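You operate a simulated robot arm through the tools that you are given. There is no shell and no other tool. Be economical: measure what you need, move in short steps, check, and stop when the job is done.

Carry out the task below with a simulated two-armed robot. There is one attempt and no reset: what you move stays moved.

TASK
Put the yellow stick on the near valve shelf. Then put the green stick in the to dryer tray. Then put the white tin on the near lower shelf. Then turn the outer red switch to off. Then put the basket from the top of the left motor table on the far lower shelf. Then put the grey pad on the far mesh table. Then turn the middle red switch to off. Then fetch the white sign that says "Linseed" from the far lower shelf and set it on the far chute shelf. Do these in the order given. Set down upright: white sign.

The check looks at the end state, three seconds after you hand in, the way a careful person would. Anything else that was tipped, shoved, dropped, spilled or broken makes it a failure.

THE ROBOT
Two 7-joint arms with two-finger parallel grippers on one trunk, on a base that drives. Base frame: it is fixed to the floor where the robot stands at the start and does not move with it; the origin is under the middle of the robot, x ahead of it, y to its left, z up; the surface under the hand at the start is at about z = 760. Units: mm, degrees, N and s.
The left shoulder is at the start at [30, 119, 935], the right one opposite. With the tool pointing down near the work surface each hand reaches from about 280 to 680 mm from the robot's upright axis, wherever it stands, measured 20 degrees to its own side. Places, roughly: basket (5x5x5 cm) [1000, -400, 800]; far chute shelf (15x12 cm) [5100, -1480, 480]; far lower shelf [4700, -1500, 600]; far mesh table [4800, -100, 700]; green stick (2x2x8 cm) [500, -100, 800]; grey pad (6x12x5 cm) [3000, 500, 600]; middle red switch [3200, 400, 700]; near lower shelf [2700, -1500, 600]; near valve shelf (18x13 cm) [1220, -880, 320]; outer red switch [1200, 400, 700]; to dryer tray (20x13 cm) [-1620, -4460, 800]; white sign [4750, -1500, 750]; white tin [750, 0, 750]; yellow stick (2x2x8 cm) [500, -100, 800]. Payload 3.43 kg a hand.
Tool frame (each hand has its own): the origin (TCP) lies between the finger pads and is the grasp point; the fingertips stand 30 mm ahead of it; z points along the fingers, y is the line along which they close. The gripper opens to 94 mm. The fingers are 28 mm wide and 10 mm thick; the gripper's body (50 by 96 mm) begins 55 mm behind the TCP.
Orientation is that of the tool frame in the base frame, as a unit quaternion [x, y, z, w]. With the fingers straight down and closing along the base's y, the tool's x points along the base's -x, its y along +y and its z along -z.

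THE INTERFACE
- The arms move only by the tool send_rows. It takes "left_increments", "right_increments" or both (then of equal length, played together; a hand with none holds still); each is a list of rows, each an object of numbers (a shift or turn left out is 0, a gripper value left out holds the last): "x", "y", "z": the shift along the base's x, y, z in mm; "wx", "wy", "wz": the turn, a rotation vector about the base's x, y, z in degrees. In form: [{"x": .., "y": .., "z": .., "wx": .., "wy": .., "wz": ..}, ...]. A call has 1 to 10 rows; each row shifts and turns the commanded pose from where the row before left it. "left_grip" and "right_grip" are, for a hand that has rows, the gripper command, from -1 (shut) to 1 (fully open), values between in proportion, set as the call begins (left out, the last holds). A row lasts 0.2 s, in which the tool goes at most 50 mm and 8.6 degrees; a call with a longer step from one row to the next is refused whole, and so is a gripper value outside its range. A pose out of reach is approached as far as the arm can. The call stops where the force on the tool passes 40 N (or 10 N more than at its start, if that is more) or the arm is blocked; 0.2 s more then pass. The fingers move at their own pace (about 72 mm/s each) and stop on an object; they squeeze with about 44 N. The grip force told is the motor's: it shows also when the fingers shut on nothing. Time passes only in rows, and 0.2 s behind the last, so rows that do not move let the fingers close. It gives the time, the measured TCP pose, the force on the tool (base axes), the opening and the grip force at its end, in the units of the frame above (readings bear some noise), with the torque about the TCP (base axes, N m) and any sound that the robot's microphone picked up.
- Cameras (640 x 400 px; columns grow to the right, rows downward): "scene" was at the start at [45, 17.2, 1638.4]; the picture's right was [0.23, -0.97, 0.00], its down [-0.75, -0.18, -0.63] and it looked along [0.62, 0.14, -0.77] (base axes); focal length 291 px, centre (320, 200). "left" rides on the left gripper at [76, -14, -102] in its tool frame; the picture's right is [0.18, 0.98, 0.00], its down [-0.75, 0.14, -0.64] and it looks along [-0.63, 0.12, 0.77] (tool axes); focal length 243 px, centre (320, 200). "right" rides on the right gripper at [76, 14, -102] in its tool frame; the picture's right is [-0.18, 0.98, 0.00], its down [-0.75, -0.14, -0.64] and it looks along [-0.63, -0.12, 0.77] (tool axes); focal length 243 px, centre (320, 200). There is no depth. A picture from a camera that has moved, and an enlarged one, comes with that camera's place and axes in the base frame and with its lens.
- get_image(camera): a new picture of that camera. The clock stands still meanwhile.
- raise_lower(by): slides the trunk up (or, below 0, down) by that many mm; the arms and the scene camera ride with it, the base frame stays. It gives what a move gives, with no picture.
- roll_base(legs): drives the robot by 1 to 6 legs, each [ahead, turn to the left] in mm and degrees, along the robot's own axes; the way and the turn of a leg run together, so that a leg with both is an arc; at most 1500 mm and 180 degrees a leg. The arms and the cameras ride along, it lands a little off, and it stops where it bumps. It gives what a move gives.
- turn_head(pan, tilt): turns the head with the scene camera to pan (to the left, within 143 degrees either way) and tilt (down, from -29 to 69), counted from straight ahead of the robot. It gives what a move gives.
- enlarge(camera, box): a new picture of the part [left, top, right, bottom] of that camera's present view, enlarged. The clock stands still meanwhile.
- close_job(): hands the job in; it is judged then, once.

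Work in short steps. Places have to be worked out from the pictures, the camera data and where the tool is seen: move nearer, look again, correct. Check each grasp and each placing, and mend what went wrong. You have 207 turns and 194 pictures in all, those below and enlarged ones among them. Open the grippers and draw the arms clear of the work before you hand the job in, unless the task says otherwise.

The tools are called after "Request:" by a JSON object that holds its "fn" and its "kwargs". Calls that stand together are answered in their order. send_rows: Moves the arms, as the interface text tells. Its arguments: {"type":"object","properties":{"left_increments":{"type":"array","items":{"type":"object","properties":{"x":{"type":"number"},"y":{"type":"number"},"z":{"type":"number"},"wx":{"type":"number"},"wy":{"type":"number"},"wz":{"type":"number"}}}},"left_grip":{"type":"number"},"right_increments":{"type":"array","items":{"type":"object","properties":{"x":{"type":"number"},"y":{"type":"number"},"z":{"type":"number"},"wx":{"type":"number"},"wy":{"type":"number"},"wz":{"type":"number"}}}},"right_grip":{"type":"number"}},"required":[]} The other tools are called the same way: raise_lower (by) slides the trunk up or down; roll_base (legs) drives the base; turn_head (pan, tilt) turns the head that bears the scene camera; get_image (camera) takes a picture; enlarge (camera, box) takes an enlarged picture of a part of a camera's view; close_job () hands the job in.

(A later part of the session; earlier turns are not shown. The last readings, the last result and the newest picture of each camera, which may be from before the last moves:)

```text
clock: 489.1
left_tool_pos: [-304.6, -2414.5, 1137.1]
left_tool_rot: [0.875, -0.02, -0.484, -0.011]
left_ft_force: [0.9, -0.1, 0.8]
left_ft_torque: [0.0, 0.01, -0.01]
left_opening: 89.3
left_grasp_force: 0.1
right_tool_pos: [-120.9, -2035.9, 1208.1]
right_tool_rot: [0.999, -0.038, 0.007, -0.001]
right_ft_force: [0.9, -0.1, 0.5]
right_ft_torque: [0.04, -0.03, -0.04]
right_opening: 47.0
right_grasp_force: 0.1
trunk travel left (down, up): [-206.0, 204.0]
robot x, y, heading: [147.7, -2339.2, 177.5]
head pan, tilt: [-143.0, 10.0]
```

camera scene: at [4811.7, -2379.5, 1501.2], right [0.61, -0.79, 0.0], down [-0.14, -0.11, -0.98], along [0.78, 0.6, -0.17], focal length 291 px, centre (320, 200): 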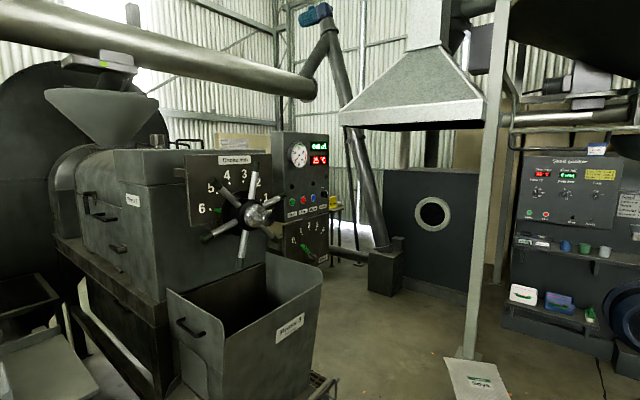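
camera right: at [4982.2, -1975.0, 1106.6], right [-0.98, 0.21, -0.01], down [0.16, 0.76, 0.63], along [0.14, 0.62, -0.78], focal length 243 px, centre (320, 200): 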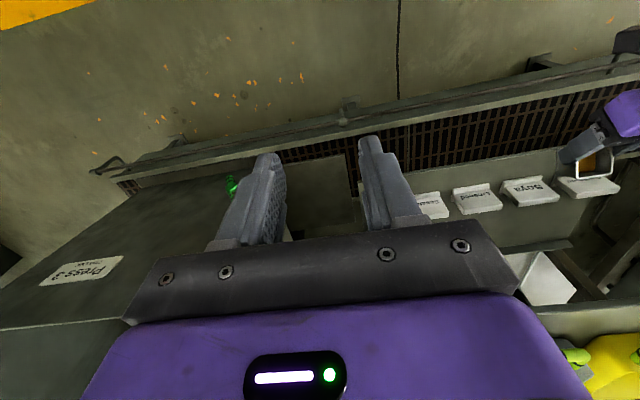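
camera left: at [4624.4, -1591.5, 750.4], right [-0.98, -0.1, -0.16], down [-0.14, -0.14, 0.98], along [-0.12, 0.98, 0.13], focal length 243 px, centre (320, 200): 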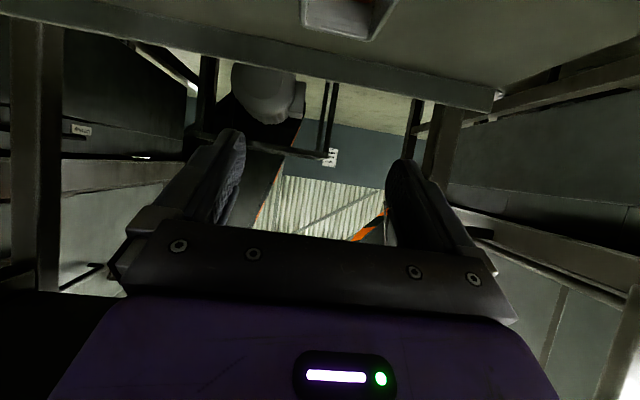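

Continue round the Main pedestal towards the start area.

Request:
{"fn": "roll_base", "kwargs": {"legs": [[790, 0], [0, -87], [1105, 0], [0, -15], [1245, 0], [0, -24]]}}

```text
clock: 510.3
left_tool_pos: [-156.1, 419.3, 1138.2]
left_tool_rot: [-0.386, 0.785, 0.213, 0.434]
left_ft_force: [-0.2, -0.2, 0.5]
left_ft_torque: [0.01, -0.03, -0.01]
left_opening: 89.3
left_grasp_force: 0.0
right_tool_pos: [46.9, 51.6, 1208.2]
right_tool_rot: [-0.427, 0.904, -0.004, -0.006]
right_ft_force: [-0.3, 0.4, 0.2]
right_ft_torque: [0.01, -0.03, 0.01]
right_opening: 47.2
right_grasp_force: 0.0
trunk travel left (down, up): [-206.0, 204.0]
robot x, y, heading: [-354.8, 6.8, 52.3]
head pan, tilt: [-143.0, 10.0]
```

Now to the left aisle and along it to x≈2850.

Request:
{"fn": "roll_base", "kwargs": {"legs": [[0, -4.8], [1414, 0], [0, -47.5], [1500, 0], [700, 0]]}}

Request:
{"fn": "turn_head", "kwargs": {"pan": -45, "tilt": 35}}

Request:
{"fn": "get_image", "kwargs": {"camera": "scene"}}

```text
clock: 530.6
left_tool_pos: [3266.7, 1219.0, 1137.4]
left_tool_rot: [-0.011, 0.875, 0.006, 0.484]
left_ft_force: [-0.1, 0.1, -0.4]
left_ft_torque: [-0.01, -0.04, -0.02]
left_opening: 89.1
left_grasp_force: 0.2
right_tool_pos: [3111.6, 827.7, 1208.3]
right_tool_rot: [0.001, 1.0, -0.001, -0.007]
right_ft_force: [-0.5, -0.2, 0.6]
right_ft_torque: [0.02, -0.02, -0.01]
right_opening: 47.0
right_grasp_force: 0.1
trunk travel left (down, up): [-206.0, 204.0]
robot x, y, heading: [2817.4, 1109.7, 1.3]
head pan, tilt: [-143.0, 10.0]
```

```text
clock: 532.4
left_tool_pos: [3266.8, 1218.6, 1138.2]
left_tool_rot: [-0.012, 0.875, 0.006, 0.484]
left_ft_force: [-0.6, -0.3, 0.0]
left_ft_torque: [0.01, -0.01, 0.0]
left_opening: 89.2
left_grasp_force: 0.0
right_tool_pos: [3111.7, 828.1, 1207.0]
right_tool_rot: [0.001, 1.0, -0.002, -0.007]
right_ft_force: [0.4, -0.2, -0.2]
right_ft_torque: [-0.02, 0.01, 0.01]
right_opening: 47.1
right_grasp_force: 0.0
trunk travel left (down, up): [-206.0, 204.0]
robot x, y, heading: [2819.9, 1111.3, 1.4]
head pan, tilt: [-45.0, 35.0]
```

```text
58 pictures are left
camera scene: at [2854.5, 1049.2, 1667.1], right [-0.69, -0.73, 0.0], down [-0.42, 0.39, -0.82], along [0.59, -0.56, -0.57], focal length 291 px, centre (320, 200)
```

scene: 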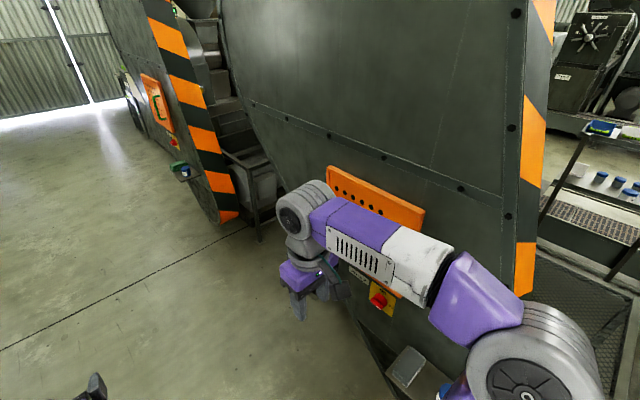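

The grey pad is on the ledge at ≈(3000,481). I move on 140 mm and turn to face it.

Request:
{"fn": "roll_base", "kwargs": {"legs": [[140, 0], [0, -91.3]]}}

Request:
{"fn": "turn_head", "kwargs": {"pan": 0, "tilt": 50}}

Request:
{"fn": "get_image", "kwargs": {"camera": "scene"}}

```text
clock: 537.6
left_tool_pos: [3061.2, 666.9, 1136.8]
left_tool_rot: [0.616, 0.622, -0.34, 0.343]
left_ft_force: [-0.4, 0.8, -0.3]
left_ft_torque: [-0.01, 0.0, 0.03]
left_opening: 89.4
left_grasp_force: 0.0
right_tool_pos: [2672.7, 828.5, 1208.1]
right_tool_rot: [0.714, 0.7, 0.004, -0.006]
right_ft_force: [0.0, 0.4, 0.0]
right_ft_torque: [0.01, 0.0, 0.0]
right_opening: 47.0
right_grasp_force: 0.1
trunk travel left (down, up): [-206.0, 204.0]
robot x, y, heading: [2958.5, 1112.4, -89.5]
head pan, tilt: [-45.0, 35.0]
```

```text
clock: 538.7
left_tool_pos: [3061.6, 665.6, 1135.9]
left_tool_rot: [0.616, 0.622, -0.34, 0.343]
left_ft_force: [0.3, 0.0, -0.2]
left_ft_torque: [0.0, 0.0, -0.01]
left_opening: 89.6
left_grasp_force: 0.1
right_tool_pos: [2673.8, 829.0, 1209.2]
right_tool_rot: [0.715, 0.7, 0.003, -0.005]
right_ft_force: [0.2, 1.0, 0.8]
right_ft_torque: [0.01, 0.0, -0.01]
right_opening: 46.7
right_grasp_force: 0.0
trunk travel left (down, up): [-206.0, 204.0]
robot x, y, heading: [2958.7, 1115.9, -89.7]
head pan, tilt: [0.0, 50.0]
```

```text
57 pictures are left
camera scene: at [2962.9, 1067.9, 1645.4], right [-1.0, -0.01, 0.0], down [-0.01, 0.77, -0.64], along [0.01, -0.64, -0.77], focal length 291 px, centre (320, 200)
```

scene: 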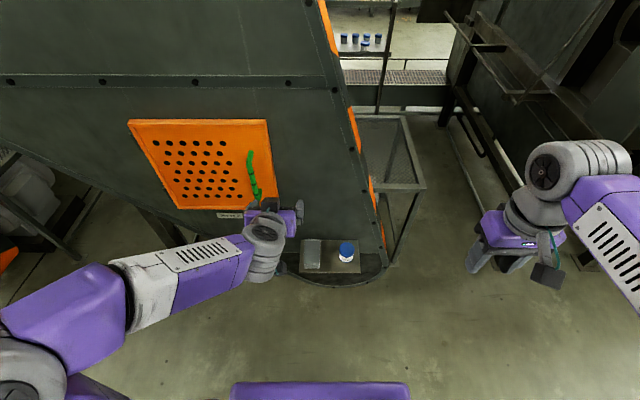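

I enlarge the pad.

Request:
{"fn": "enlarge", "kwargs": {"camera": "scene", "box": [270, 210, 390, 300]}}

```text
4.44 times, centred on (330, 255) of scene
camera zoom: at [2962.9, 1067.9, 1645.4], right [-1.0, -0.01, 0.0], down [-0.01, 0.77, -0.64], along [0.01, -0.64, -0.77], focal length 1292 px, centre (276, -44)
```

zoom: 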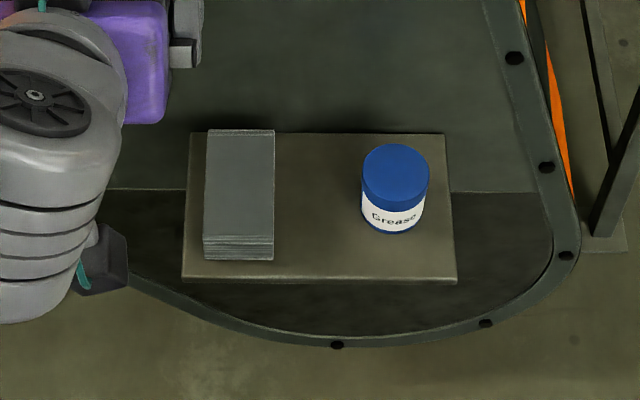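

Pad top centre ≈(3005,484,625), long side along y. I drive 60 ahead, make the left hand vertical above it, and lower the trunk.

Request:
{"fn": "roll_base", "kwargs": {"legs": [[60, 0]]}}

Request:
{"fn": "send_rows", "kwargs": {"left_increments": [{"wx": 7.5, "x": -8}, {"wx": 7.5, "x": -8}, {"wx": 7.5, "x": -8}, {"wx": 7.5, "x": -8}, {"wx": 7.5, "x": -8}, {"wx": 7.5, "x": -8}, {"wx": 7.5, "x": -8, "y": -30}, {"wx": 7, "y": -40}, {"y": -40}, {"y": -12, "z": -40}]}}

Request:
{"fn": "raise_lower", "kwargs": {"by": -200}}

Request:
{"fn": "get_image", "kwargs": {"camera": "left"}}

```text
clock: 539.7
left_tool_pos: [3062.1, 604.4, 1136.6]
left_tool_rot: [0.616, 0.622, -0.341, 0.343]
left_ft_force: [-0.2, 0.3, -0.1]
left_ft_torque: [0.01, 0.03, 0.01]
left_opening: 89.4
left_grasp_force: 0.1
right_tool_pos: [2675.1, 766.2, 1208.6]
right_tool_rot: [0.714, 0.7, 0.004, -0.007]
right_ft_force: [0.2, 0.6, -0.6]
right_ft_torque: [0.0, -0.01, 0.02]
right_opening: 47.2
right_grasp_force: 0.1
trunk travel left (down, up): [-206.0, 204.0]
robot x, y, heading: [2962.9, 1053.9, -89.5]
head pan, tilt: [0.0, 50.0]
```

```text
clock: 541.9
left_tool_pos: [3008.7, 483.8, 1094.7]
left_tool_rot: [0.705, 0.709, 0.012, -0.008]
left_ft_force: [0.8, -0.6, -0.2]
left_ft_torque: [0.0, 0.01, 0.0]
left_opening: 89.4
left_grasp_force: 0.1
right_tool_pos: [2675.0, 766.8, 1208.2]
right_tool_rot: [0.714, 0.7, 0.003, -0.007]
right_ft_force: [-0.1, -0.1, -0.3]
right_ft_torque: [-0.05, -0.01, 0.0]
right_opening: 47.0
right_grasp_force: 0.1
trunk travel left (down, up): [-206.0, 204.0]
robot x, y, heading: [2958.5, 1051.8, -89.5]
head pan, tilt: [0.0, 50.0]
```

```text
clock: 544.1
left_tool_pos: [3006.6, 484.1, 896.7]
left_tool_rot: [0.706, 0.708, 0.012, -0.007]
left_ft_force: [0.2, -0.4, 0.0]
left_ft_torque: [0.01, 0.03, 0.01]
left_opening: 89.5
left_grasp_force: 0.1
right_tool_pos: [2674.0, 767.8, 1008.7]
right_tool_rot: [0.715, 0.7, 0.004, -0.007]
right_ft_force: [-1.1, 0.5, -0.2]
right_ft_torque: [-0.02, -0.02, 0.02]
right_opening: 46.9
right_grasp_force: 0.0
trunk travel left (down, up): [-6.0, 404.0]
robot x, y, heading: [2960.9, 1051.0, -89.2]
head pan, tilt: [0.0, 50.0]
```

```text
55 pictures are left
camera left: at [2991.6, 557.5, 999.3], right [0.98, 0.19, 0.01], down [0.14, -0.77, 0.62], along [0.13, -0.61, -0.78], focal length 243 px, centre (320, 200)
```

left: 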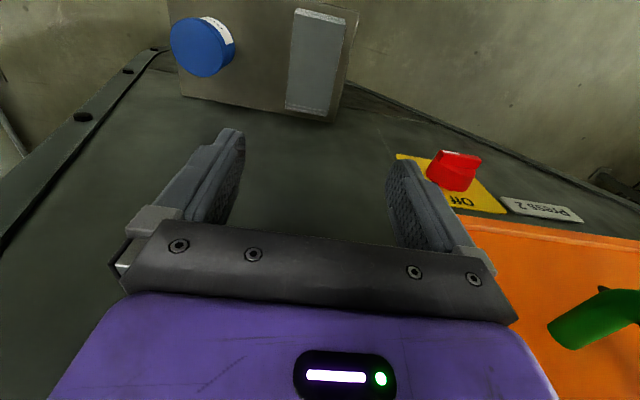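

Pad ≈(3002,490). I lower to z≈660 and check once.

Request:
{"fn": "send_rows", "kwargs": {"left_increments": [{"z": -45, "x": -3, "y": 6}, {"z": -45}, {"z": -45}, {"z": -45}, {"z": -45}, {"z": -12}, {}]}}

Request:
{"fn": "get_image", "kwargs": {"camera": "left"}}

```text
clock: 545.7
left_tool_pos: [3004.0, 490.3, 658.0]
left_tool_rot: [0.705, 0.709, 0.012, -0.006]
left_ft_force: [-0.9, -0.3, -0.4]
left_ft_torque: [0.0, -0.01, 0.02]
left_opening: 89.6
left_grasp_force: 0.0
right_tool_pos: [2674.7, 767.9, 1009.1]
right_tool_rot: [0.715, 0.7, 0.004, -0.006]
right_ft_force: [-0.6, 0.1, -0.5]
right_ft_torque: [0.0, -0.01, -0.05]
right_opening: 47.2
right_grasp_force: 0.1
trunk travel left (down, up): [-6.0, 404.0]
robot x, y, heading: [2964.0, 1056.4, -89.3]
head pan, tilt: [0.0, 50.0]
```

```text
54 pictures are left
camera left: at [2989.8, 562.5, 761.2], right [0.98, 0.19, 0.01], down [0.14, -0.77, 0.62], along [0.13, -0.61, -0.78], focal length 243 px, centre (320, 200)
```

left: 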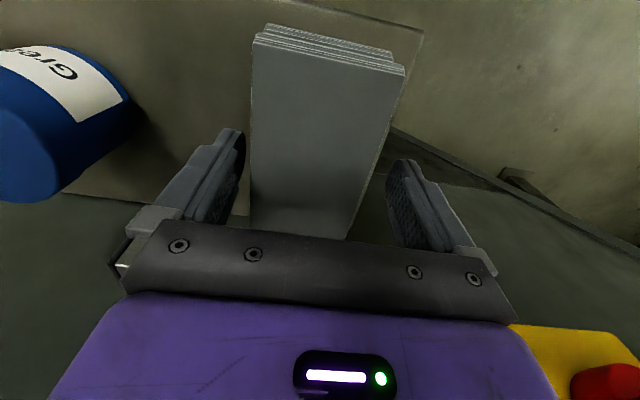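

Centred. Lower to z 613 and close; then lift.

Request:
{"fn": "send_rows", "kwargs": {"left_increments": [{"z": -25, "y": -4}, {"z": -14}, {"z": -6}, {}]}}

Request:
{"fn": "send_rows", "kwargs": {"left_increments": [{}, {}, {}], "left_grip": -1}}

Request:
{"fn": "send_rows", "kwargs": {"left_increments": [{"z": 10}, {"z": 30}, {"z": 40}, {"y": 30, "z": 20}, {"y": 40}]}}

Request:
{"fn": "get_image", "kwargs": {"camera": "left"}}

```text
clock: 546.1
left_tool_pos: [3001.1, 485.3, 643.1]
left_tool_rot: [0.706, 0.708, 0.011, -0.01]
left_ft_force: [-0.1, 4.3, 3.2]
left_ft_torque: [-0.23, -0.03, 0.0]
left_opening: 88.0
left_grasp_force: 0.1
right_tool_pos: [2675.4, 767.6, 1008.7]
right_tool_rot: [0.714, 0.701, 0.003, -0.007]
right_ft_force: [0.1, -0.3, -1.0]
right_ft_torque: [0.06, 0.01, 0.02]
right_opening: 47.2
right_grasp_force: 0.0
trunk travel left (down, up): [-6.0, 404.0]
robot x, y, heading: [2962.1, 1057.1, -89.4]
head pan, tilt: [0.0, 50.0]
stopped in row 2 (left hand): the force on the tool passed its limit at 51 N (the readings are from after the stop); the commanded pose is now the measured one
```

```text
clock: 546.9
left_tool_pos: [2999.8, 484.7, 642.1]
left_tool_rot: [0.705, 0.709, 0.009, -0.009]
left_ft_force: [-4.1, -2.4, 15.9]
left_ft_torque: [-0.1, 0.43, -0.02]
left_opening: 63.3
left_grasp_force: 43.8
right_tool_pos: [2673.9, 767.6, 1008.0]
right_tool_rot: [0.714, 0.7, 0.004, -0.006]
right_ft_force: [0.0, -0.5, -0.1]
right_ft_torque: [-0.01, 0.01, -0.01]
right_opening: 47.1
right_grasp_force: 0.0
trunk travel left (down, up): [-6.0, 404.0]
robot x, y, heading: [2964.8, 1054.0, -89.2]
head pan, tilt: [0.0, 50.0]
```

```text
clock: 548.1
left_tool_pos: [3002.2, 553.7, 741.3]
left_tool_rot: [0.706, 0.708, 0.01, -0.009]
left_ft_force: [0.5, -0.1, -0.3]
left_ft_torque: [-0.03, 0.0, -0.03]
left_opening: 63.4
left_grasp_force: 44.2
right_tool_pos: [2674.9, 766.8, 1007.6]
right_tool_rot: [0.714, 0.7, 0.003, -0.006]
right_ft_force: [0.5, 0.4, -0.6]
right_ft_torque: [0.03, 0.0, 0.02]
right_opening: 47.0
right_grasp_force: 0.0
trunk travel left (down, up): [-6.0, 404.0]
robot x, y, heading: [2960.8, 1057.2, -89.4]
head pan, tilt: [0.0, 50.0]
```

```text
53 pictures are left
camera left: at [2988.0, 627.3, 844.2], right [0.98, 0.19, 0.01], down [0.14, -0.77, 0.62], along [0.12, -0.61, -0.78], focal length 243 px, centre (320, 200)
```

left: 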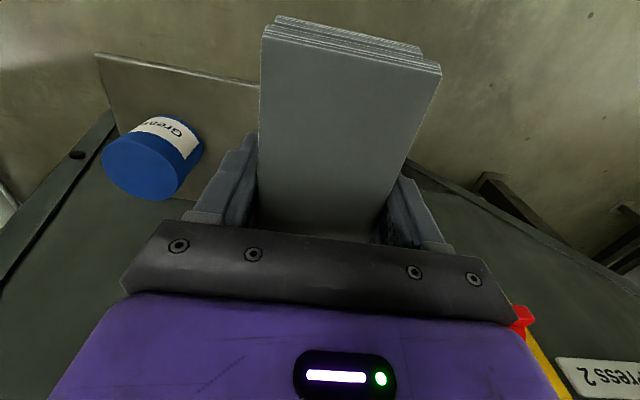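

The pad is gripped (63 mm) and lifted. I raise the trunk, turn to +x and drive along the aisle to x≈4100, then look at the far mesh table.

Request:
{"fn": "raise_lower", "kwargs": {"by": 200}}

Request:
{"fn": "roll_base", "kwargs": {"legs": [[-60, 0], [0, 87], [1150, 0]]}}

Request:
{"fn": "turn_head", "kwargs": {"pan": -55, "tilt": 38}}

Request:
{"fn": "get_image", "kwargs": {"camera": "scene"}}

```text
clock: 550.3
left_tool_pos: [3001.5, 554.6, 941.4]
left_tool_rot: [0.706, 0.708, 0.011, -0.01]
left_ft_force: [0.0, -0.3, -1.1]
left_ft_torque: [0.0, -0.04, -0.02]
left_opening: 63.5
left_grasp_force: 44.0
right_tool_pos: [2675.1, 767.2, 1208.4]
right_tool_rot: [0.714, 0.7, 0.004, -0.006]
right_ft_force: [-0.5, 0.5, 0.4]
right_ft_torque: [-0.01, -0.01, 0.04]
right_opening: 47.0
right_grasp_force: 0.0
trunk travel left (down, up): [-206.0, 204.0]
robot x, y, heading: [2965.2, 1055.9, -89.1]
head pan, tilt: [0.0, 50.0]
```

```text
clock: 560.5
left_tool_pos: [4646.5, 1084.8, 940.9]
left_tool_rot: [0.016, 1.0, 0.002, -0.016]
left_ft_force: [0.0, -0.6, -0.8]
left_ft_torque: [-0.01, 0.0, 0.01]
left_opening: 63.6
left_grasp_force: 43.7
right_tool_pos: [4422.0, 766.3, 1208.0]
right_tool_rot: [0.028, 1.0, -0.002, -0.007]
right_ft_force: [0.2, 0.9, -1.2]
right_ft_torque: [0.01, 0.0, 0.01]
right_opening: 47.2
right_grasp_force: 0.0
trunk travel left (down, up): [-206.0, 204.0]
robot x, y, heading: [4147.9, 1062.2, -1.4]
head pan, tilt: [0.0, 50.0]
```

```text
clock: 561.8
left_tool_pos: [4647.4, 1084.1, 941.0]
left_tool_rot: [0.016, 1.0, 0.001, -0.015]
left_ft_force: [-0.4, -0.4, -0.9]
left_ft_torque: [0.0, 0.01, 0.04]
left_opening: 63.3
left_grasp_force: 43.5
right_tool_pos: [4421.0, 764.6, 1206.9]
right_tool_rot: [0.028, 1.0, -0.001, -0.007]
right_ft_force: [0.2, 0.1, 0.3]
right_ft_torque: [-0.01, -0.01, -0.02]
right_opening: 47.2
right_grasp_force: 0.0
trunk travel left (down, up): [-206.0, 204.0]
robot x, y, heading: [4148.6, 1063.9, -1.5]
head pan, tilt: [-55.0, 38.0]
```

```text
52 pictures are left
camera scene: at [4164.3, 991.5, 1662.5], right [-0.83, -0.55, 0.0], down [-0.34, 0.51, -0.79], along [0.44, -0.66, -0.62], focal length 291 px, centre (320, 200)
```

scene: 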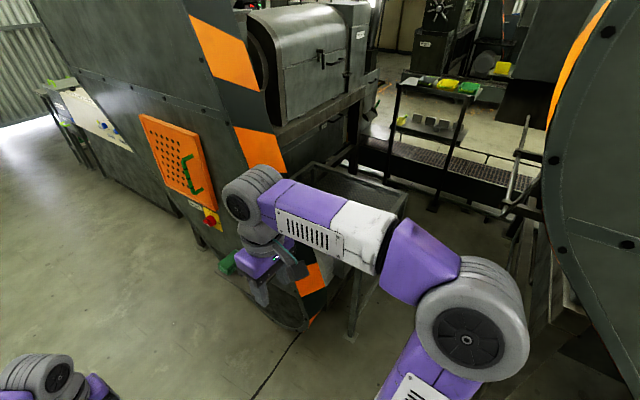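

The far mesh table is the black mesh-topped frame; near corner ≈(4496,183). I drive closer, facing it.

Request:
{"fn": "roll_base", "kwargs": {"legs": [[0, -67.5], [432, 0], [0, -3]]}}

Request:
{"fn": "turn_head", "kwargs": {"pan": 12, "tilt": 45}}

Request:
{"fn": "get_image", "kwargs": {"camera": "scene"}}

```text
clock: 566.5
left_tool_pos: [4461.2, 366.0, 941.5]
left_tool_rot: [0.564, 0.826, 0.01, -0.011]
left_ft_force: [-0.6, -0.1, 0.1]
left_ft_torque: [0.0, 0.02, -0.01]
left_opening: 63.3
left_grasp_force: 44.2
right_tool_pos: [4078.5, 455.6, 1208.4]
right_tool_rot: [0.58, 0.814, 0.009, -0.013]
right_ft_force: [0.4, -0.2, -0.1]
right_ft_torque: [0.02, 0.02, -0.03]
right_opening: 47.1
right_grasp_force: 0.1
trunk travel left (down, up): [-206.0, 204.0]
robot x, y, heading: [4247.6, 818.5, -68.2]
head pan, tilt: [-55.0, 38.0]
stopped in leg 2: the force on the tool passed its limit at 113 N (the readings are from after the stop); the commanded pose is now the measured one
```

```text
clock: 567.9
left_tool_pos: [4462.0, 366.2, 941.4]
left_tool_rot: [0.564, 0.826, 0.007, -0.011]
left_ft_force: [0.2, -0.2, -1.0]
left_ft_torque: [0.01, -0.02, -0.01]
left_opening: 63.2
left_grasp_force: 43.9
right_tool_pos: [4077.8, 456.2, 1209.2]
right_tool_rot: [0.58, 0.814, 0.009, -0.013]
right_ft_force: [-0.2, 0.2, 0.0]
right_ft_torque: [-0.15, 0.03, -0.03]
right_opening: 47.1
right_grasp_force: 0.0
trunk travel left (down, up): [-206.0, 204.0]
robot x, y, heading: [4240.4, 816.7, -68.2]
head pan, tilt: [12.0, 45.0]
```

```text
51 pictures are left
camera scene: at [4279.6, 780.5, 1652.3], right [-0.83, -0.55, 0.0], down [-0.39, 0.59, -0.71], along [0.39, -0.59, -0.71], focal length 291 px, centre (320, 200)
```

scene: 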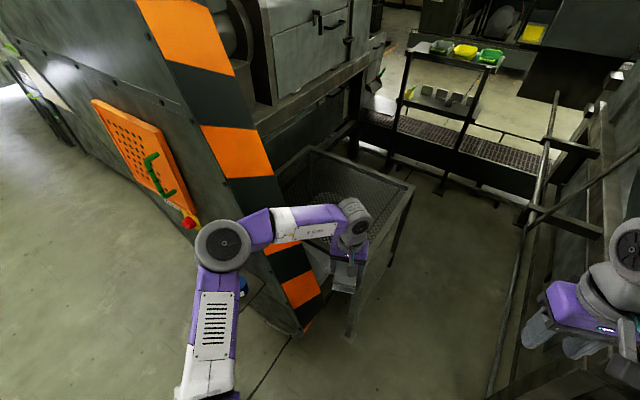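

The right hand touched a fixed structure at the right. I pull it back and inward, then roll 175 mm further.

Request:
{"fn": "send_rows", "kwargs": {"right_increments": [{"x": 10, "y": 25}, {"x": 10, "y": 25}, {"x": 10, "y": 25}, {"x": 5, "y": 20}]}}

Request:
{"fn": "roll_base", "kwargs": {"legs": [[175, 0]]}}

Request:
{"fn": "get_image", "kwargs": {"camera": "scene"}}

```text
clock: 568.9
left_tool_pos: [4463.2, 365.8, 940.9]
left_tool_rot: [0.563, 0.826, 0.01, -0.011]
left_ft_force: [-0.3, 0.5, 0.2]
left_ft_torque: [0.01, -0.01, 0.01]
left_opening: 63.4
left_grasp_force: 43.9
right_tool_pos: [4113.0, 548.2, 1208.0]
right_tool_rot: [0.58, 0.814, 0.01, -0.013]
right_ft_force: [0.0, 0.0, -0.4]
right_ft_torque: [0.03, 0.01, -0.05]
right_opening: 47.0
right_grasp_force: 0.1
trunk travel left (down, up): [-206.0, 204.0]
robot x, y, heading: [4243.3, 820.8, -68.1]
head pan, tilt: [12.0, 45.0]
```

```text
clock: 570.4
left_tool_pos: [4528.3, 207.5, 940.6]
left_tool_rot: [0.563, 0.827, 0.009, -0.013]
left_ft_force: [-0.2, 0.4, -1.2]
left_ft_torque: [0.02, -0.02, -0.01]
left_opening: 63.2
left_grasp_force: 43.9
right_tool_pos: [4178.2, 389.7, 1208.9]
right_tool_rot: [0.578, 0.816, 0.01, -0.014]
right_ft_force: [0.3, 0.2, -0.2]
right_ft_torque: [0.04, 0.02, -0.02]
right_opening: 47.1
right_grasp_force: 0.1
trunk travel left (down, up): [-206.0, 204.0]
robot x, y, heading: [4305.9, 658.2, -68.1]
head pan, tilt: [12.0, 45.0]
```

```text
50 pictures are left
camera scene: at [4343.7, 619.1, 1652.2], right [-0.83, -0.56, 0.0], down [-0.4, 0.59, -0.71], along [0.39, -0.59, -0.71], focal length 291 px, centre (320, 200)
```

scene: 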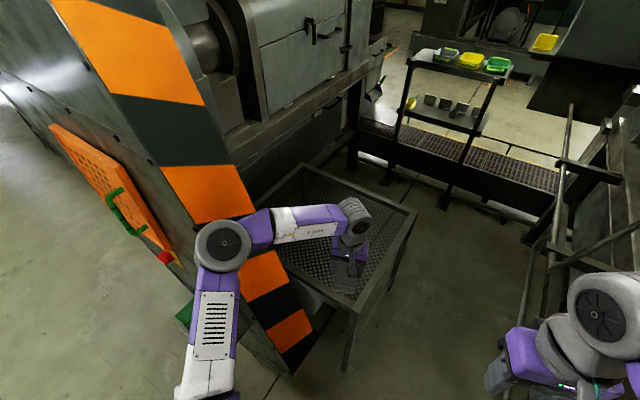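

Over the table's near corner. I move to ≈(4600,80) and lower to z≈765.

Request:
{"fn": "send_rows", "kwargs": {"left_increments": [{"x": 22, "y": -38}, {"x": 25, "y": -43}, {"x": 25, "y": -43}, {"z": -45}, {"z": -45}, {"z": -45}, {"z": -40}, {}]}}

Request:
{"fn": "get_image", "kwargs": {"camera": "left"}}

Request:
{"fn": "enlarge", "kwargs": {"camera": "scene", "box": [260, 150, 440, 330]}}

```text
clock: 572.2
left_tool_pos: [4592.3, 101.7, 764.8]
left_tool_rot: [0.562, 0.827, 0.01, -0.012]
left_ft_force: [-0.3, 0.5, -0.6]
left_ft_torque: [-0.05, 0.0, -0.02]
left_opening: 63.4
left_grasp_force: 44.0
left hand out of reach, approached as far as the arm can: row 3, 5, 7
right_tool_pos: [4178.0, 389.4, 1209.0]
right_tool_rot: [0.578, 0.816, 0.01, -0.014]
right_ft_force: [1.0, -0.3, -0.1]
right_ft_torque: [-0.03, 0.0, 0.02]
right_opening: 46.9
right_grasp_force: 0.0
trunk travel left (down, up): [-206.0, 204.0]
robot x, y, heading: [4309.8, 660.6, -67.8]
head pan, tilt: [12.0, 45.0]
```

```text
49 pictures are left
camera left: at [4552.9, 164.8, 867.5], right [0.85, 0.53, 0.01], down [0.41, -0.67, 0.62], along [0.33, -0.52, -0.79], focal length 243 px, centre (320, 200)
```

left: 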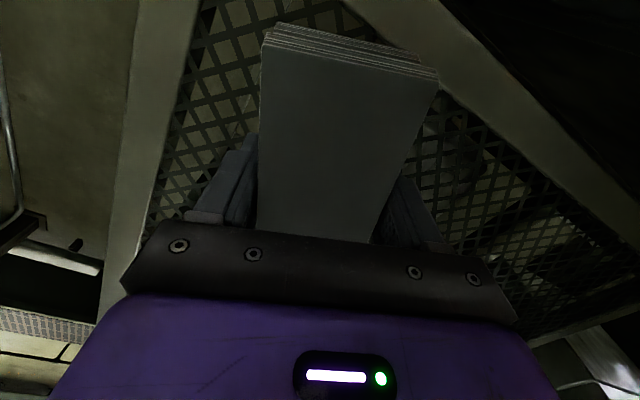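

```text
2.22 times, centred on (350, 240) of scene
camera zoom: at [4344.1, 620.6, 1652.3], right [-0.83, -0.56, 0.0], down [-0.4, 0.59, -0.71], along [0.39, -0.59, -0.71], focal length 646 px, centre (253, 111)
```

zoom: 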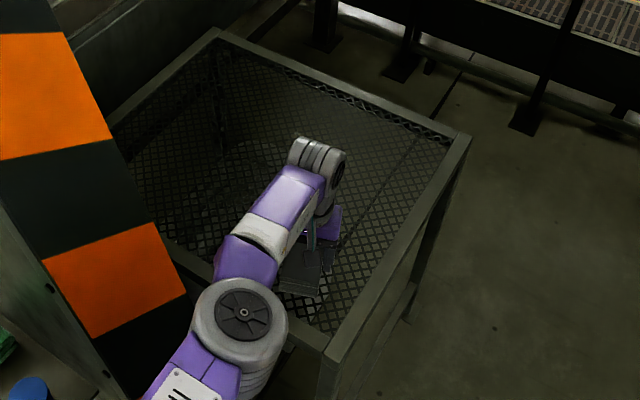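

The pad's near end would be on the rim; I roll the base 70 mm forward to bring it well inside.

Request:
{"fn": "roll_base", "kwargs": {"legs": [[70, 0]]}}

Request:
{"fn": "send_rows", "kwargs": {"left_increments": [{"z": -8}, {"z": -6}, {"z": -4}, {"z": -4}, {"z": -4}, {"z": -4}, {"z": -4}, {"z": -4}, {"z": -4}, {"z": -4}]}}

Request:
{"fn": "get_image", "kwargs": {"camera": "left"}}

```text
clock: 573.2
left_tool_pos: [4619.0, 34.0, 764.5]
left_tool_rot: [0.562, 0.827, 0.009, -0.012]
left_ft_force: [0.3, -0.8, -0.6]
left_ft_torque: [0.01, -0.03, 0.02]
left_opening: 63.3
left_grasp_force: 43.8
right_tool_pos: [4204.4, 322.2, 1208.2]
right_tool_rot: [0.578, 0.816, 0.01, -0.014]
right_ft_force: [0.2, -0.7, 0.8]
right_ft_torque: [-0.01, 0.02, -0.04]
right_opening: 47.1
right_grasp_force: 0.1
trunk travel left (down, up): [-206.0, 204.0]
robot x, y, heading: [4336.2, 591.6, -67.7]
head pan, tilt: [12.0, 45.0]
```

```text
clock: 575.6
left_tool_pos: [4619.4, 42.3, 730.2]
left_tool_rot: [0.561, 0.827, 0.006, -0.009]
left_ft_force: [-1.5, 5.6, 12.1]
left_ft_torque: [0.51, -0.08, 0.22]
left_opening: 63.5
left_grasp_force: 43.8
left hand out of reach, approached as far as the arm can: row 3, 7, 10
right_tool_pos: [4203.2, 324.7, 1208.4]
right_tool_rot: [0.578, 0.816, 0.009, -0.012]
right_ft_force: [-0.7, 0.7, 0.1]
right_ft_torque: [-0.01, -0.01, 0.03]
right_opening: 46.9
right_grasp_force: 0.1
trunk travel left (down, up): [-206.0, 204.0]
robot x, y, heading: [4337.9, 597.4, -67.8]
head pan, tilt: [12.0, 45.0]
stopped in row 10 (left hand): the force on the tool passed its limit at 42 N (the readings are from after the stop); the commanded pose is now the measured one
```

```text
47 pictures are left
camera left: at [4578.9, 106.3, 832.4], right [0.85, 0.53, 0.0], down [0.41, -0.66, 0.63], along [0.34, -0.53, -0.78], focal length 243 px, centre (320, 200)
```

left: 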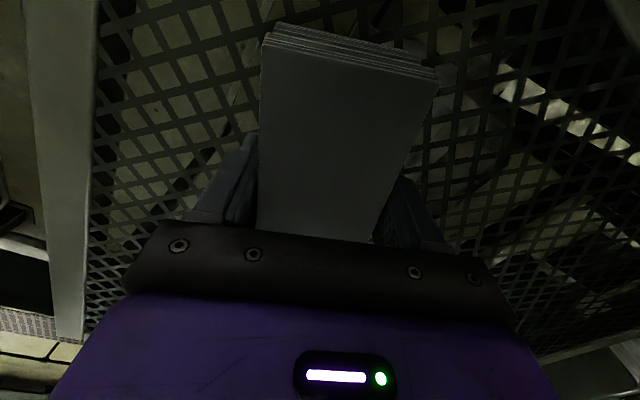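

Contact at z 730, the pad lies inside the mesh area. Release and rise.

Request:
{"fn": "send_rows", "kwargs": {"left_increments": [{"z": 1}, {}, {}, {"z": 20}, {"z": 40}, {"z": 45}, {"z": 45}, {"z": 45}, {"z": 45}], "left_grip": 0.95}}

Request:
{"fn": "get_image", "kwargs": {"camera": "left"}}

```text
clock: 577.6
left_tool_pos: [4620.3, 40.8, 967.0]
left_tool_rot: [0.562, 0.827, 0.006, -0.009]
left_ft_force: [0.1, -0.3, -0.4]
left_ft_torque: [0.01, 0.03, 0.01]
left_opening: 91.4
left_grasp_force: 0.1
right_tool_pos: [4203.8, 323.9, 1206.8]
right_tool_rot: [0.578, 0.816, 0.009, -0.013]
right_ft_force: [0.5, -0.2, 0.2]
right_ft_torque: [-0.01, 0.0, -0.01]
right_opening: 46.9
right_grasp_force: 0.0
trunk travel left (down, up): [-206.0, 204.0]
robot x, y, heading: [4335.1, 593.4, -68.1]
head pan, tilt: [12.0, 45.0]
```

```text
46 pictures are left
camera left: at [4579.6, 105.1, 1069.9], right [0.85, 0.53, 0.0], down [0.41, -0.66, 0.63], along [0.34, -0.53, -0.78], focal length 243 px, centre (320, 200)
```

left: 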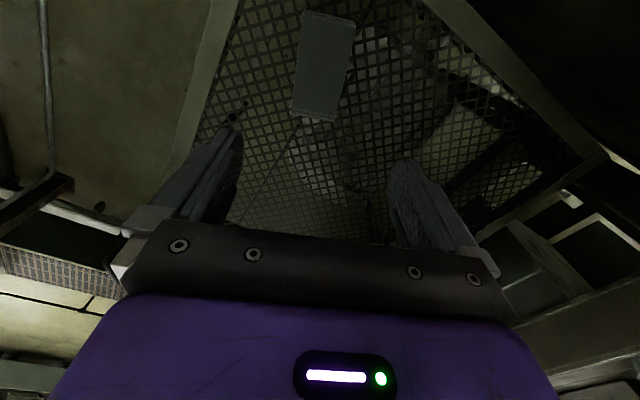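

Pad done. I retract, back out and drive to the middle switch, standing as at the first one.

Request:
{"fn": "send_rows", "kwargs": {"left_increments": [{"x": -15, "y": 38, "z": 25}, {"x": -15, "y": 38, "z": 25}, {"x": -15, "y": 38, "z": 25}, {"x": -10, "y": 30, "z": 25}]}}

Request:
{"fn": "roll_base", "kwargs": {"legs": [[-490, 0], [0, -115.5], [978, 0], [0, 94]]}}

Request:
{"fn": "turn_head", "kwargs": {"pan": 0, "tilt": 40}}

Request:
{"fn": "get_image", "kwargs": {"camera": "scene"}}

```text
clock: 578.6
left_tool_pos: [4568.3, 184.9, 1064.2]
left_tool_rot: [0.562, 0.827, 0.006, -0.009]
left_ft_force: [-0.2, 0.7, 0.6]
left_ft_torque: [-0.01, -0.02, 0.0]
left_opening: 91.6
left_grasp_force: 0.1
right_tool_pos: [4204.3, 323.1, 1208.1]
right_tool_rot: [0.578, 0.816, 0.011, -0.014]
right_ft_force: [0.7, -0.9, -0.4]
right_ft_torque: [-0.02, -0.03, 0.02]
right_opening: 47.1
right_grasp_force: 0.1
trunk travel left (down, up): [-206.0, 204.0]
robot x, y, heading: [4335.9, 595.9, -67.9]
head pan, tilt: [12.0, 45.0]
```

```text
clock: 595.1
left_tool_pos: [3231.2, 645.7, 1065.1]
left_tool_rot: [0.701, 0.713, 0.007, -0.007]
left_ft_force: [0.0, 0.5, -0.3]
left_ft_torque: [-0.02, 0.0, -0.01]
left_opening: 91.4
left_grasp_force: 0.0
right_tool_pos: [2939.8, 904.2, 1208.1]
right_tool_rot: [0.715, 0.699, 0.012, -0.012]
right_ft_force: [0.9, 0.9, -0.2]
right_ft_torque: [-0.01, -0.01, -0.02]
right_opening: 47.0
right_grasp_force: 0.0
trunk travel left (down, up): [-206.0, 204.0]
robot x, y, heading: [3157.0, 1111.1, -88.7]
head pan, tilt: [12.0, 45.0]
```

```text
clock: 595.9
left_tool_pos: [3231.7, 645.1, 1064.5]
left_tool_rot: [0.701, 0.713, 0.008, -0.007]
left_ft_force: [-0.1, 0.0, 0.0]
left_ft_torque: [0.02, 0.0, 0.02]
left_opening: 91.8
left_grasp_force: 0.1
right_tool_pos: [2940.4, 904.9, 1208.8]
right_tool_rot: [0.715, 0.699, 0.013, -0.012]
right_ft_force: [0.4, 0.4, -0.4]
right_ft_torque: [0.02, 0.0, -0.02]
right_opening: 47.2
right_grasp_force: 0.0
trunk travel left (down, up): [-206.0, 204.0]
robot x, y, heading: [3158.1, 1111.4, -88.6]
head pan, tilt: [0.0, 40.0]
```

```text
45 pictures are left
camera scene: at [3159.3, 1056.0, 1659.5], right [-1.0, -0.02, 0.0], down [-0.02, 0.64, -0.77], along [0.02, -0.77, -0.64], focal length 291 px, centre (320, 200)
```

scene: 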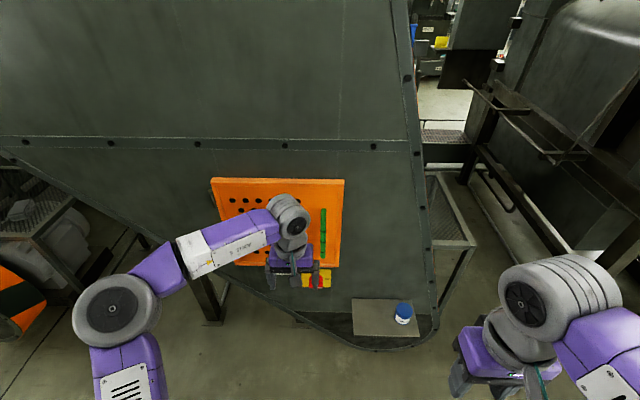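

The switch is at ≈(3167,…). I enlarge to see its state and place.

Request:
{"fn": "enlarge", "kwargs": {"camera": "scene", "box": [270, 240, 370, 320]}}

```text
5.00 times, centred on (320, 280) of scene
camera zoom: at [3159.3, 1056.0, 1659.5], right [-1.0, -0.02, 0.0], down [-0.02, 0.64, -0.77], along [0.02, -0.77, -0.64], focal length 1454 px, centre (320, -200)
```

zoom: 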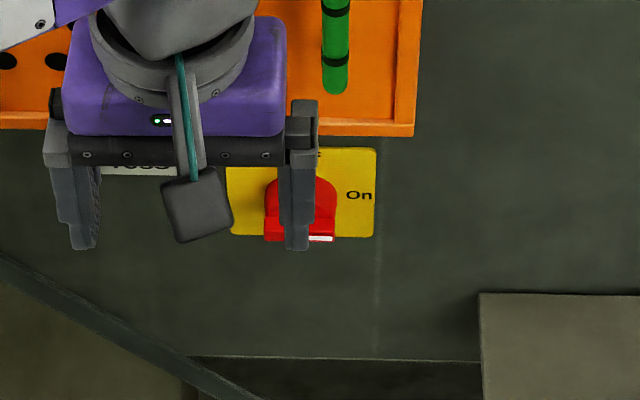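

Also On. I repeat the sequence: level the left hand in front of the knob, roll it, open ~60 mm.

Request:
{"fn": "send_rows", "kwargs": {"left_increments": [{"z": -32, "x": -4, "wx": -8.5}, {"z": -32, "x": -4, "wx": -8.5}, {"z": -33, "x": -4, "wx": -8.5}, {"z": -33, "x": -4, "wx": -8.5}, {"z": -33, "x": -4, "wx": -8.5}, {"z": -33, "x": -4, "wx": -8.5}, {"z": -33, "x": -4, "wx": -8.5}, {"z": -33, "x": -4, "wx": -8.5}, {"z": -33, "x": -5, "wx": -8.5}, {"z": -32, "x": -4, "wx": -8.5}], "left_grip": 0.3}}

Request:
{"fn": "send_rows", "kwargs": {"left_increments": [{"wx": -5}, {"wy": -8.5}, {"wy": -8.5}, {"wy": -8.5}, {"wy": -8.5}, {"wy": -8.5}, {"wy": -8.5}, {"wy": -8.5}, {"wy": -8.5}, {"wy": -8.5}]}}

Request:
{"fn": "send_rows", "kwargs": {"left_increments": [{"wy": -8.5}, {"wy": -5}, {}]}}

Request:
{"fn": "get_image", "kwargs": {"camera": "left"}}

```text
clock: 598.0
left_tool_pos: [3192.1, 646.1, 735.2]
left_tool_rot: [0.521, 0.53, -0.477, 0.468]
left_ft_force: [-0.4, 0.5, 0.8]
left_ft_torque: [0.01, -0.01, 0.02]
left_opening: 61.4
left_grasp_force: 0.1
right_tool_pos: [2939.4, 904.6, 1207.6]
right_tool_rot: [0.715, 0.699, 0.011, -0.011]
right_ft_force: [-0.2, 0.1, -0.1]
right_ft_torque: [-0.04, 0.04, -0.01]
right_opening: 47.1
right_grasp_force: 0.1
trunk travel left (down, up): [-206.0, 204.0]
robot x, y, heading: [3156.1, 1113.4, -88.6]
head pan, tilt: [0.0, 40.0]
```

```text
clock: 600.2
left_tool_pos: [3190.8, 646.4, 737.6]
left_tool_rot: [0.703, 0.095, -0.08, 0.7]
left_ft_force: [-0.5, 0.2, -0.5]
left_ft_torque: [0.01, 0.0, -0.02]
left_opening: 61.2
left_grasp_force: 0.1
right_tool_pos: [2940.5, 904.0, 1207.8]
right_tool_rot: [0.715, 0.699, 0.011, -0.011]
right_ft_force: [-0.2, 0.1, 0.7]
right_ft_torque: [0.03, 0.01, 0.01]
right_opening: 46.8
right_grasp_force: 0.0
trunk travel left (down, up): [-206.0, 204.0]
robot x, y, heading: [3157.4, 1109.1, -88.5]
head pan, tilt: [0.0, 40.0]
```

```text
clock: 601.0
left_tool_pos: [3189.3, 646.4, 735.1]
left_tool_rot: [0.707, 0.013, 0.002, 0.707]
left_ft_force: [-0.4, 0.1, -0.4]
left_ft_torque: [0.01, 0.0, -0.01]
left_opening: 61.2
left_grasp_force: 0.1
right_tool_pos: [2939.3, 904.7, 1208.0]
right_tool_rot: [0.715, 0.699, 0.011, -0.012]
right_ft_force: [-0.1, -0.5, -0.2]
right_ft_torque: [0.01, -0.04, 0.0]
right_opening: 47.1
right_grasp_force: 0.0
trunk travel left (down, up): [-206.0, 204.0]
robot x, y, heading: [3155.4, 1113.9, -88.5]
head pan, tilt: [0.0, 40.0]
```

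```text
43 pictures are left
camera left: at [3264.8, 750.4, 719.5], right [0.2, 0.0, 0.98], down [-0.77, 0.63, 0.15], along [-0.61, -0.78, 0.13], focal length 243 px, centre (320, 200)
```

left: 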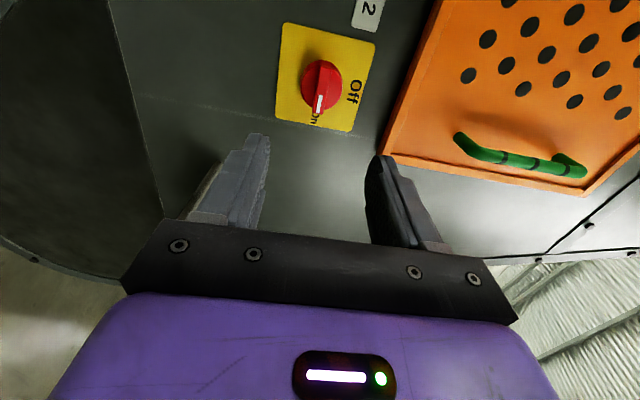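

Knob ≈(3190,417,739). I advance to TCP y≈474 and close on the ridge.

Request:
{"fn": "send_rows", "kwargs": {"left_increments": [{"z": 3, "x": 1}, {"y": -45}, {"y": -45}, {"y": -45}, {"y": -25}, {"y": -8}, {"y": -4}, {}]}}

Request:
{"fn": "send_rows", "kwargs": {"left_increments": [{}, {}, {}], "left_grip": -1}}

Request:
{"fn": "get_image", "kwargs": {"camera": "left"}}

```text
clock: 602.9
left_tool_pos: [3192.5, 473.2, 740.5]
left_tool_rot: [0.708, 0.013, 0.002, 0.706]
left_ft_force: [-0.9, -0.4, 0.2]
left_ft_torque: [0.01, -0.01, -0.02]
left_opening: 61.1
left_grasp_force: 0.0
right_tool_pos: [2938.7, 903.8, 1208.7]
right_tool_rot: [0.715, 0.699, 0.012, -0.012]
right_ft_force: [0.1, -0.5, 0.4]
right_ft_torque: [-0.03, 0.02, -0.02]
right_opening: 47.0
right_grasp_force: 0.0
trunk travel left (down, up): [-206.0, 204.0]
robot x, y, heading: [3158.1, 1109.7, -89.0]
head pan, tilt: [0.0, 40.0]
```

```text
clock: 603.6
left_tool_pos: [3192.3, 474.1, 739.7]
left_tool_rot: [0.707, 0.014, 0.001, 0.708]
left_ft_force: [-0.4, -0.6, -0.9]
left_ft_torque: [-0.01, 0.01, -0.13]
left_opening: 13.8
left_grasp_force: 45.0
right_tool_pos: [2939.7, 903.9, 1208.3]
right_tool_rot: [0.715, 0.699, 0.012, -0.012]
right_ft_force: [-0.4, 0.4, -0.5]
right_ft_torque: [0.01, 0.01, -0.01]
right_opening: 47.0
right_grasp_force: 0.0
trunk travel left (down, up): [-206.0, 204.0]
robot x, y, heading: [3156.8, 1112.1, -88.4]
head pan, tilt: [0.0, 40.0]
```

```text
42 pictures are left
camera left: at [3266.4, 578.5, 722.4], right [0.2, 0.0, 0.98], down [-0.76, 0.63, 0.15], along [-0.61, -0.78, 0.13], focal length 243 px, centre (320, 200)
```

left: 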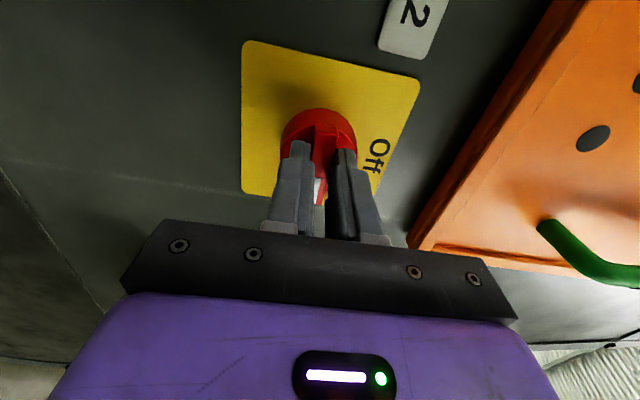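

Gripped the ridge (13.8 mm), small forces. Turn by wy +90.

Request:
{"fn": "send_rows", "kwargs": {"left_increments": [{"wy": 8}, {"wy": 8}, {"wy": 8}, {"wy": 8}, {"wy": 8}, {"wy": 8}, {"wy": 8}, {"wy": 8}, {"wy": 8}, {"wy": 8}]}}

Request:
{"fn": "send_rows", "kwargs": {"left_increments": [{"wy": 6}, {"wy": 5}, {}]}}

Request:
{"fn": "send_rows", "kwargs": {"left_increments": [{}, {}, {"y": 20}, {"y": 40}, {"y": 45}, {"y": 45}, {"y": 25, "x": 40}, {"x": 45}], "left_grip": 0.3}}

Request:
{"fn": "enlarge", "kwargs": {"camera": "scene", "box": [270, 240, 370, 320]}}

```text
clock: 605.9
left_tool_pos: [3190.5, 474.6, 736.0]
left_tool_rot: [0.546, 0.466, -0.453, 0.529]
left_ft_force: [-18.2, 0.6, -18.6]
left_ft_torque: [0.5, -0.07, -0.26]
left_opening: 13.7
left_grasp_force: 45.2
right_tool_pos: [2937.5, 901.5, 1208.0]
right_tool_rot: [0.715, 0.699, 0.013, -0.012]
right_ft_force: [-0.5, 0.1, -0.4]
right_ft_torque: [-0.01, 0.0, 0.01]
right_opening: 47.0
right_grasp_force: 0.0
trunk travel left (down, up): [-206.0, 204.0]
robot x, y, heading: [3156.5, 1110.9, -88.8]
head pan, tilt: [0.0, 40.0]
```

```text
clock: 606.6
left_tool_pos: [3189.6, 473.9, 735.0]
left_tool_rot: [0.501, 0.514, -0.502, 0.483]
left_ft_force: [-24.6, 8.2, -14.4]
left_ft_torque: [0.81, -1.42, -0.27]
left_opening: 13.8
left_grasp_force: 44.9
right_tool_pos: [2936.9, 904.5, 1207.2]
right_tool_rot: [0.715, 0.699, 0.013, -0.011]
right_ft_force: [0.6, 0.2, 0.6]
right_ft_torque: [0.0, 0.03, -0.03]
right_opening: 47.1
right_grasp_force: 0.0
trunk travel left (down, up): [-206.0, 204.0]
robot x, y, heading: [3156.3, 1111.9, -88.8]
head pan, tilt: [0.0, 40.0]
```

```text
clock: 608.5
left_tool_pos: [3279.9, 650.0, 740.2]
left_tool_rot: [0.497, 0.513, -0.504, 0.485]
left_ft_force: [0.6, -0.4, -0.4]
left_ft_torque: [0.01, -0.01, -0.03]
left_opening: 61.3
left_grasp_force: 0.1
right_tool_pos: [2941.6, 904.9, 1208.8]
right_tool_rot: [0.715, 0.699, 0.011, -0.011]
right_ft_force: [0.6, -1.1, -0.5]
right_ft_torque: [-0.02, 0.01, -0.02]
right_opening: 47.3
right_grasp_force: 0.0
trunk travel left (down, up): [-206.0, 204.0]
robot x, y, heading: [3159.0, 1112.8, -88.7]
head pan, tilt: [0.0, 40.0]
```

```text
5.00 times, centred on (320, 280) of scene
camera zoom: at [3159.9, 1055.9, 1659.5], right [-1.0, -0.02, 0.0], down [-0.02, 0.64, -0.77], along [0.02, -0.77, -0.64], focal length 1454 px, centre (320, -200)
```

zoom: 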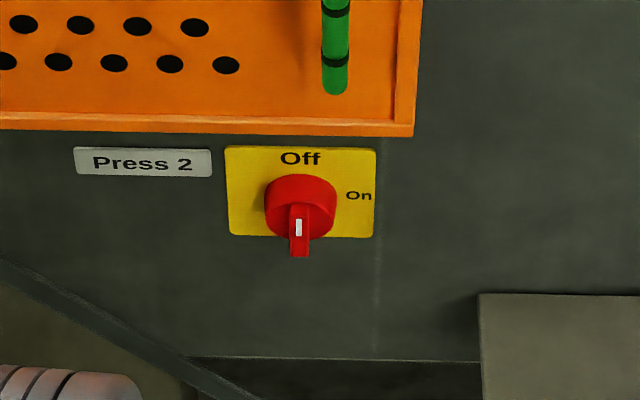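

Middle switch is Off. Last: the Linseed sign. I set the left hand to a 60° pitch, lift it, and start the drive round.

Request:
{"fn": "send_rows", "kwargs": {"left_increments": [{"z": 42, "wx": 4}, {"z": 42, "wx": 4}, {"z": 42, "wx": 4}, {"z": 42, "wx": 4}, {"z": 42, "wx": 4}, {"z": 42, "wx": 4}, {"z": 42, "wx": 3}, {"z": 42, "wx": 3}, {"z": 42}], "left_grip": 1}}

Request:
{"fn": "roll_base", "kwargs": {"legs": [[0, -91], [1500, 0], [1060, 0], [0, 48]]}}

```text
clock: 610.5
left_tool_pos: [3275.5, 651.5, 1113.9]
left_tool_rot: [0.606, 0.626, -0.354, 0.34]
left_ft_force: [0.0, 0.0, 0.1]
left_ft_torque: [0.0, -0.03, -0.01]
left_opening: 93.8
left_grasp_force: 0.2
right_tool_pos: [2939.9, 904.8, 1207.9]
right_tool_rot: [0.715, 0.699, 0.011, -0.011]
right_ft_force: [-0.2, 0.1, -0.1]
right_ft_torque: [-0.02, -0.02, 0.01]
right_opening: 47.1
right_grasp_force: 0.1
trunk travel left (down, up): [-206.0, 204.0]
robot x, y, heading: [3159.2, 1109.1, -88.8]
head pan, tilt: [0.0, 40.0]
```

```text
clock: 628.8
left_tool_pos: [408.6, 547.9, 1114.5]
left_tool_rot: [0.783, 0.382, -0.448, 0.199]
left_ft_force: [0.3, 0.8, 0.8]
left_ft_torque: [0.02, -0.02, -0.03]
left_opening: 94.1
left_grasp_force: 0.1
right_tool_pos: [313.9, 957.2, 1207.6]
right_tool_rot: [0.91, 0.414, 0.016, -0.007]
right_ft_force: [-0.4, 0.6, 0.4]
right_ft_torque: [0.01, -0.03, 0.02]
right_opening: 47.1
right_grasp_force: 0.0
trunk travel left (down, up): [-206.0, 204.0]
robot x, y, heading: [613.1, 975.8, -128.7]
head pan, tilt: [0.0, 40.0]
```

Correct the heading and continue.

Request:
{"fn": "roll_base", "kwargs": {"legs": [[0, -6.2], [1371, 0], [0, 31.6], [1243, 0], [0, 14], [1150, 0]]}}

```text
clock: 650.0
left_tool_pos: [-490.9, -2823.8, 1114.6]
left_tool_rot: [0.609, 0.624, -0.354, 0.338]
left_ft_force: [0.8, -0.4, 0.5]
left_ft_torque: [-0.01, 0.01, -0.02]
left_opening: 94.2
left_grasp_force: 0.1
right_tool_pos: [-822.9, -2566.1, 1208.2]
right_tool_rot: [0.719, 0.695, 0.011, -0.011]
right_ft_force: [-0.5, 0.2, -0.1]
right_ft_torque: [0.02, 0.01, -0.02]
right_opening: 46.9
right_grasp_force: 0.1
trunk travel left (down, up): [-206.0, 204.0]
robot x, y, heading: [-602.5, -2358.8, -88.8]
head pan, tilt: [0.0, 40.0]
```

Turn east and drive along the central aisle.

Request:
{"fn": "roll_base", "kwargs": {"legs": [[0, 89.5], [1500, 0], [1500, 0]]}}

```text
clock: 668.1
left_tool_pos: [2804.9, -2120.9, 1113.2]
left_tool_rot: [-0.026, 0.871, -0.003, 0.491]
left_ft_force: [-0.6, -0.3, 0.3]
left_ft_torque: [-0.02, 0.0, 0.0]
left_opening: 94.1
left_grasp_force: 0.0
right_tool_pos: [2559.4, -2462.9, 1208.4]
right_tool_rot: [-0.003, 1.0, 0.0, -0.016]
right_ft_force: [0.0, 0.5, 0.5]
right_ft_torque: [0.01, 0.0, 0.03]
right_opening: 47.2
right_grasp_force: 0.1
trunk travel left (down, up): [-206.0, 204.0]
robot x, y, heading: [2348.5, -2248.0, 2.8]
head pan, tilt: [0.0, 40.0]
```

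On to (4930,-2300) and face the rack.

Request:
{"fn": "roll_base", "kwargs": {"legs": [[0, -4], [1500, 0], [1083, 0], [0, 91]]}}

Request:
{"fn": "turn_head", "kwargs": {"pan": 5, "tilt": 48}}

Request:
{"fn": "get_image", "kwargs": {"camera": "scene"}}

```text
clock: 685.1
left_tool_pos: [4843.6, -1826.3, 1112.8]
left_tool_rot: [-0.616, 0.616, 0.335, 0.359]
left_ft_force: [0.2, 0.0, -0.6]
left_ft_torque: [0.0, 0.0, -0.02]
left_opening: 94.0
left_grasp_force: 0.1
right_tool_pos: [5170.7, -2091.5, 1207.8]
right_tool_rot: [-0.687, 0.727, -0.012, -0.012]
right_ft_force: [0.8, -0.3, 0.4]
right_ft_torque: [-0.02, -0.01, -0.01]
right_opening: 46.8
right_grasp_force: 0.0
trunk travel left (down, up): [-206.0, 204.0]
robot x, y, heading: [4946.2, -2292.3, 89.4]
head pan, tilt: [0.0, 40.0]
```

```text
clock: 685.8
left_tool_pos: [4844.1, -1826.6, 1113.0]
left_tool_rot: [0.617, -0.616, -0.335, -0.359]
left_ft_force: [-0.8, 0.3, 0.1]
left_ft_torque: [0.03, 0.02, -0.03]
left_opening: 94.1
left_grasp_force: 0.2
right_tool_pos: [5171.4, -2090.8, 1208.8]
right_tool_rot: [-0.687, 0.727, -0.011, -0.011]
right_ft_force: [0.3, 0.4, 0.0]
right_ft_torque: [-0.01, 0.0, -0.02]
right_opening: 47.1
right_grasp_force: 0.0
trunk travel left (down, up): [-206.0, 204.0]
robot x, y, heading: [4939.7, -2287.7, 89.8]
head pan, tilt: [5.0, 48.0]
```

```text
40 pictures are left
camera scene: at [4941.2, -2242.7, 1648.1], right [1.0, 0.08, 0.0], down [0.06, -0.74, -0.67], along [-0.05, 0.67, -0.74], focal length 291 px, centre (320, 200)
```

scene: 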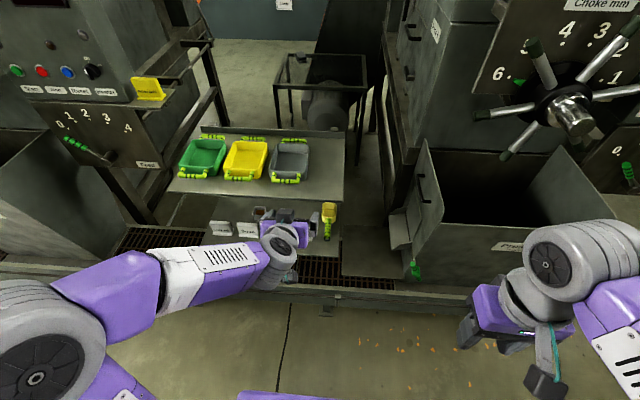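

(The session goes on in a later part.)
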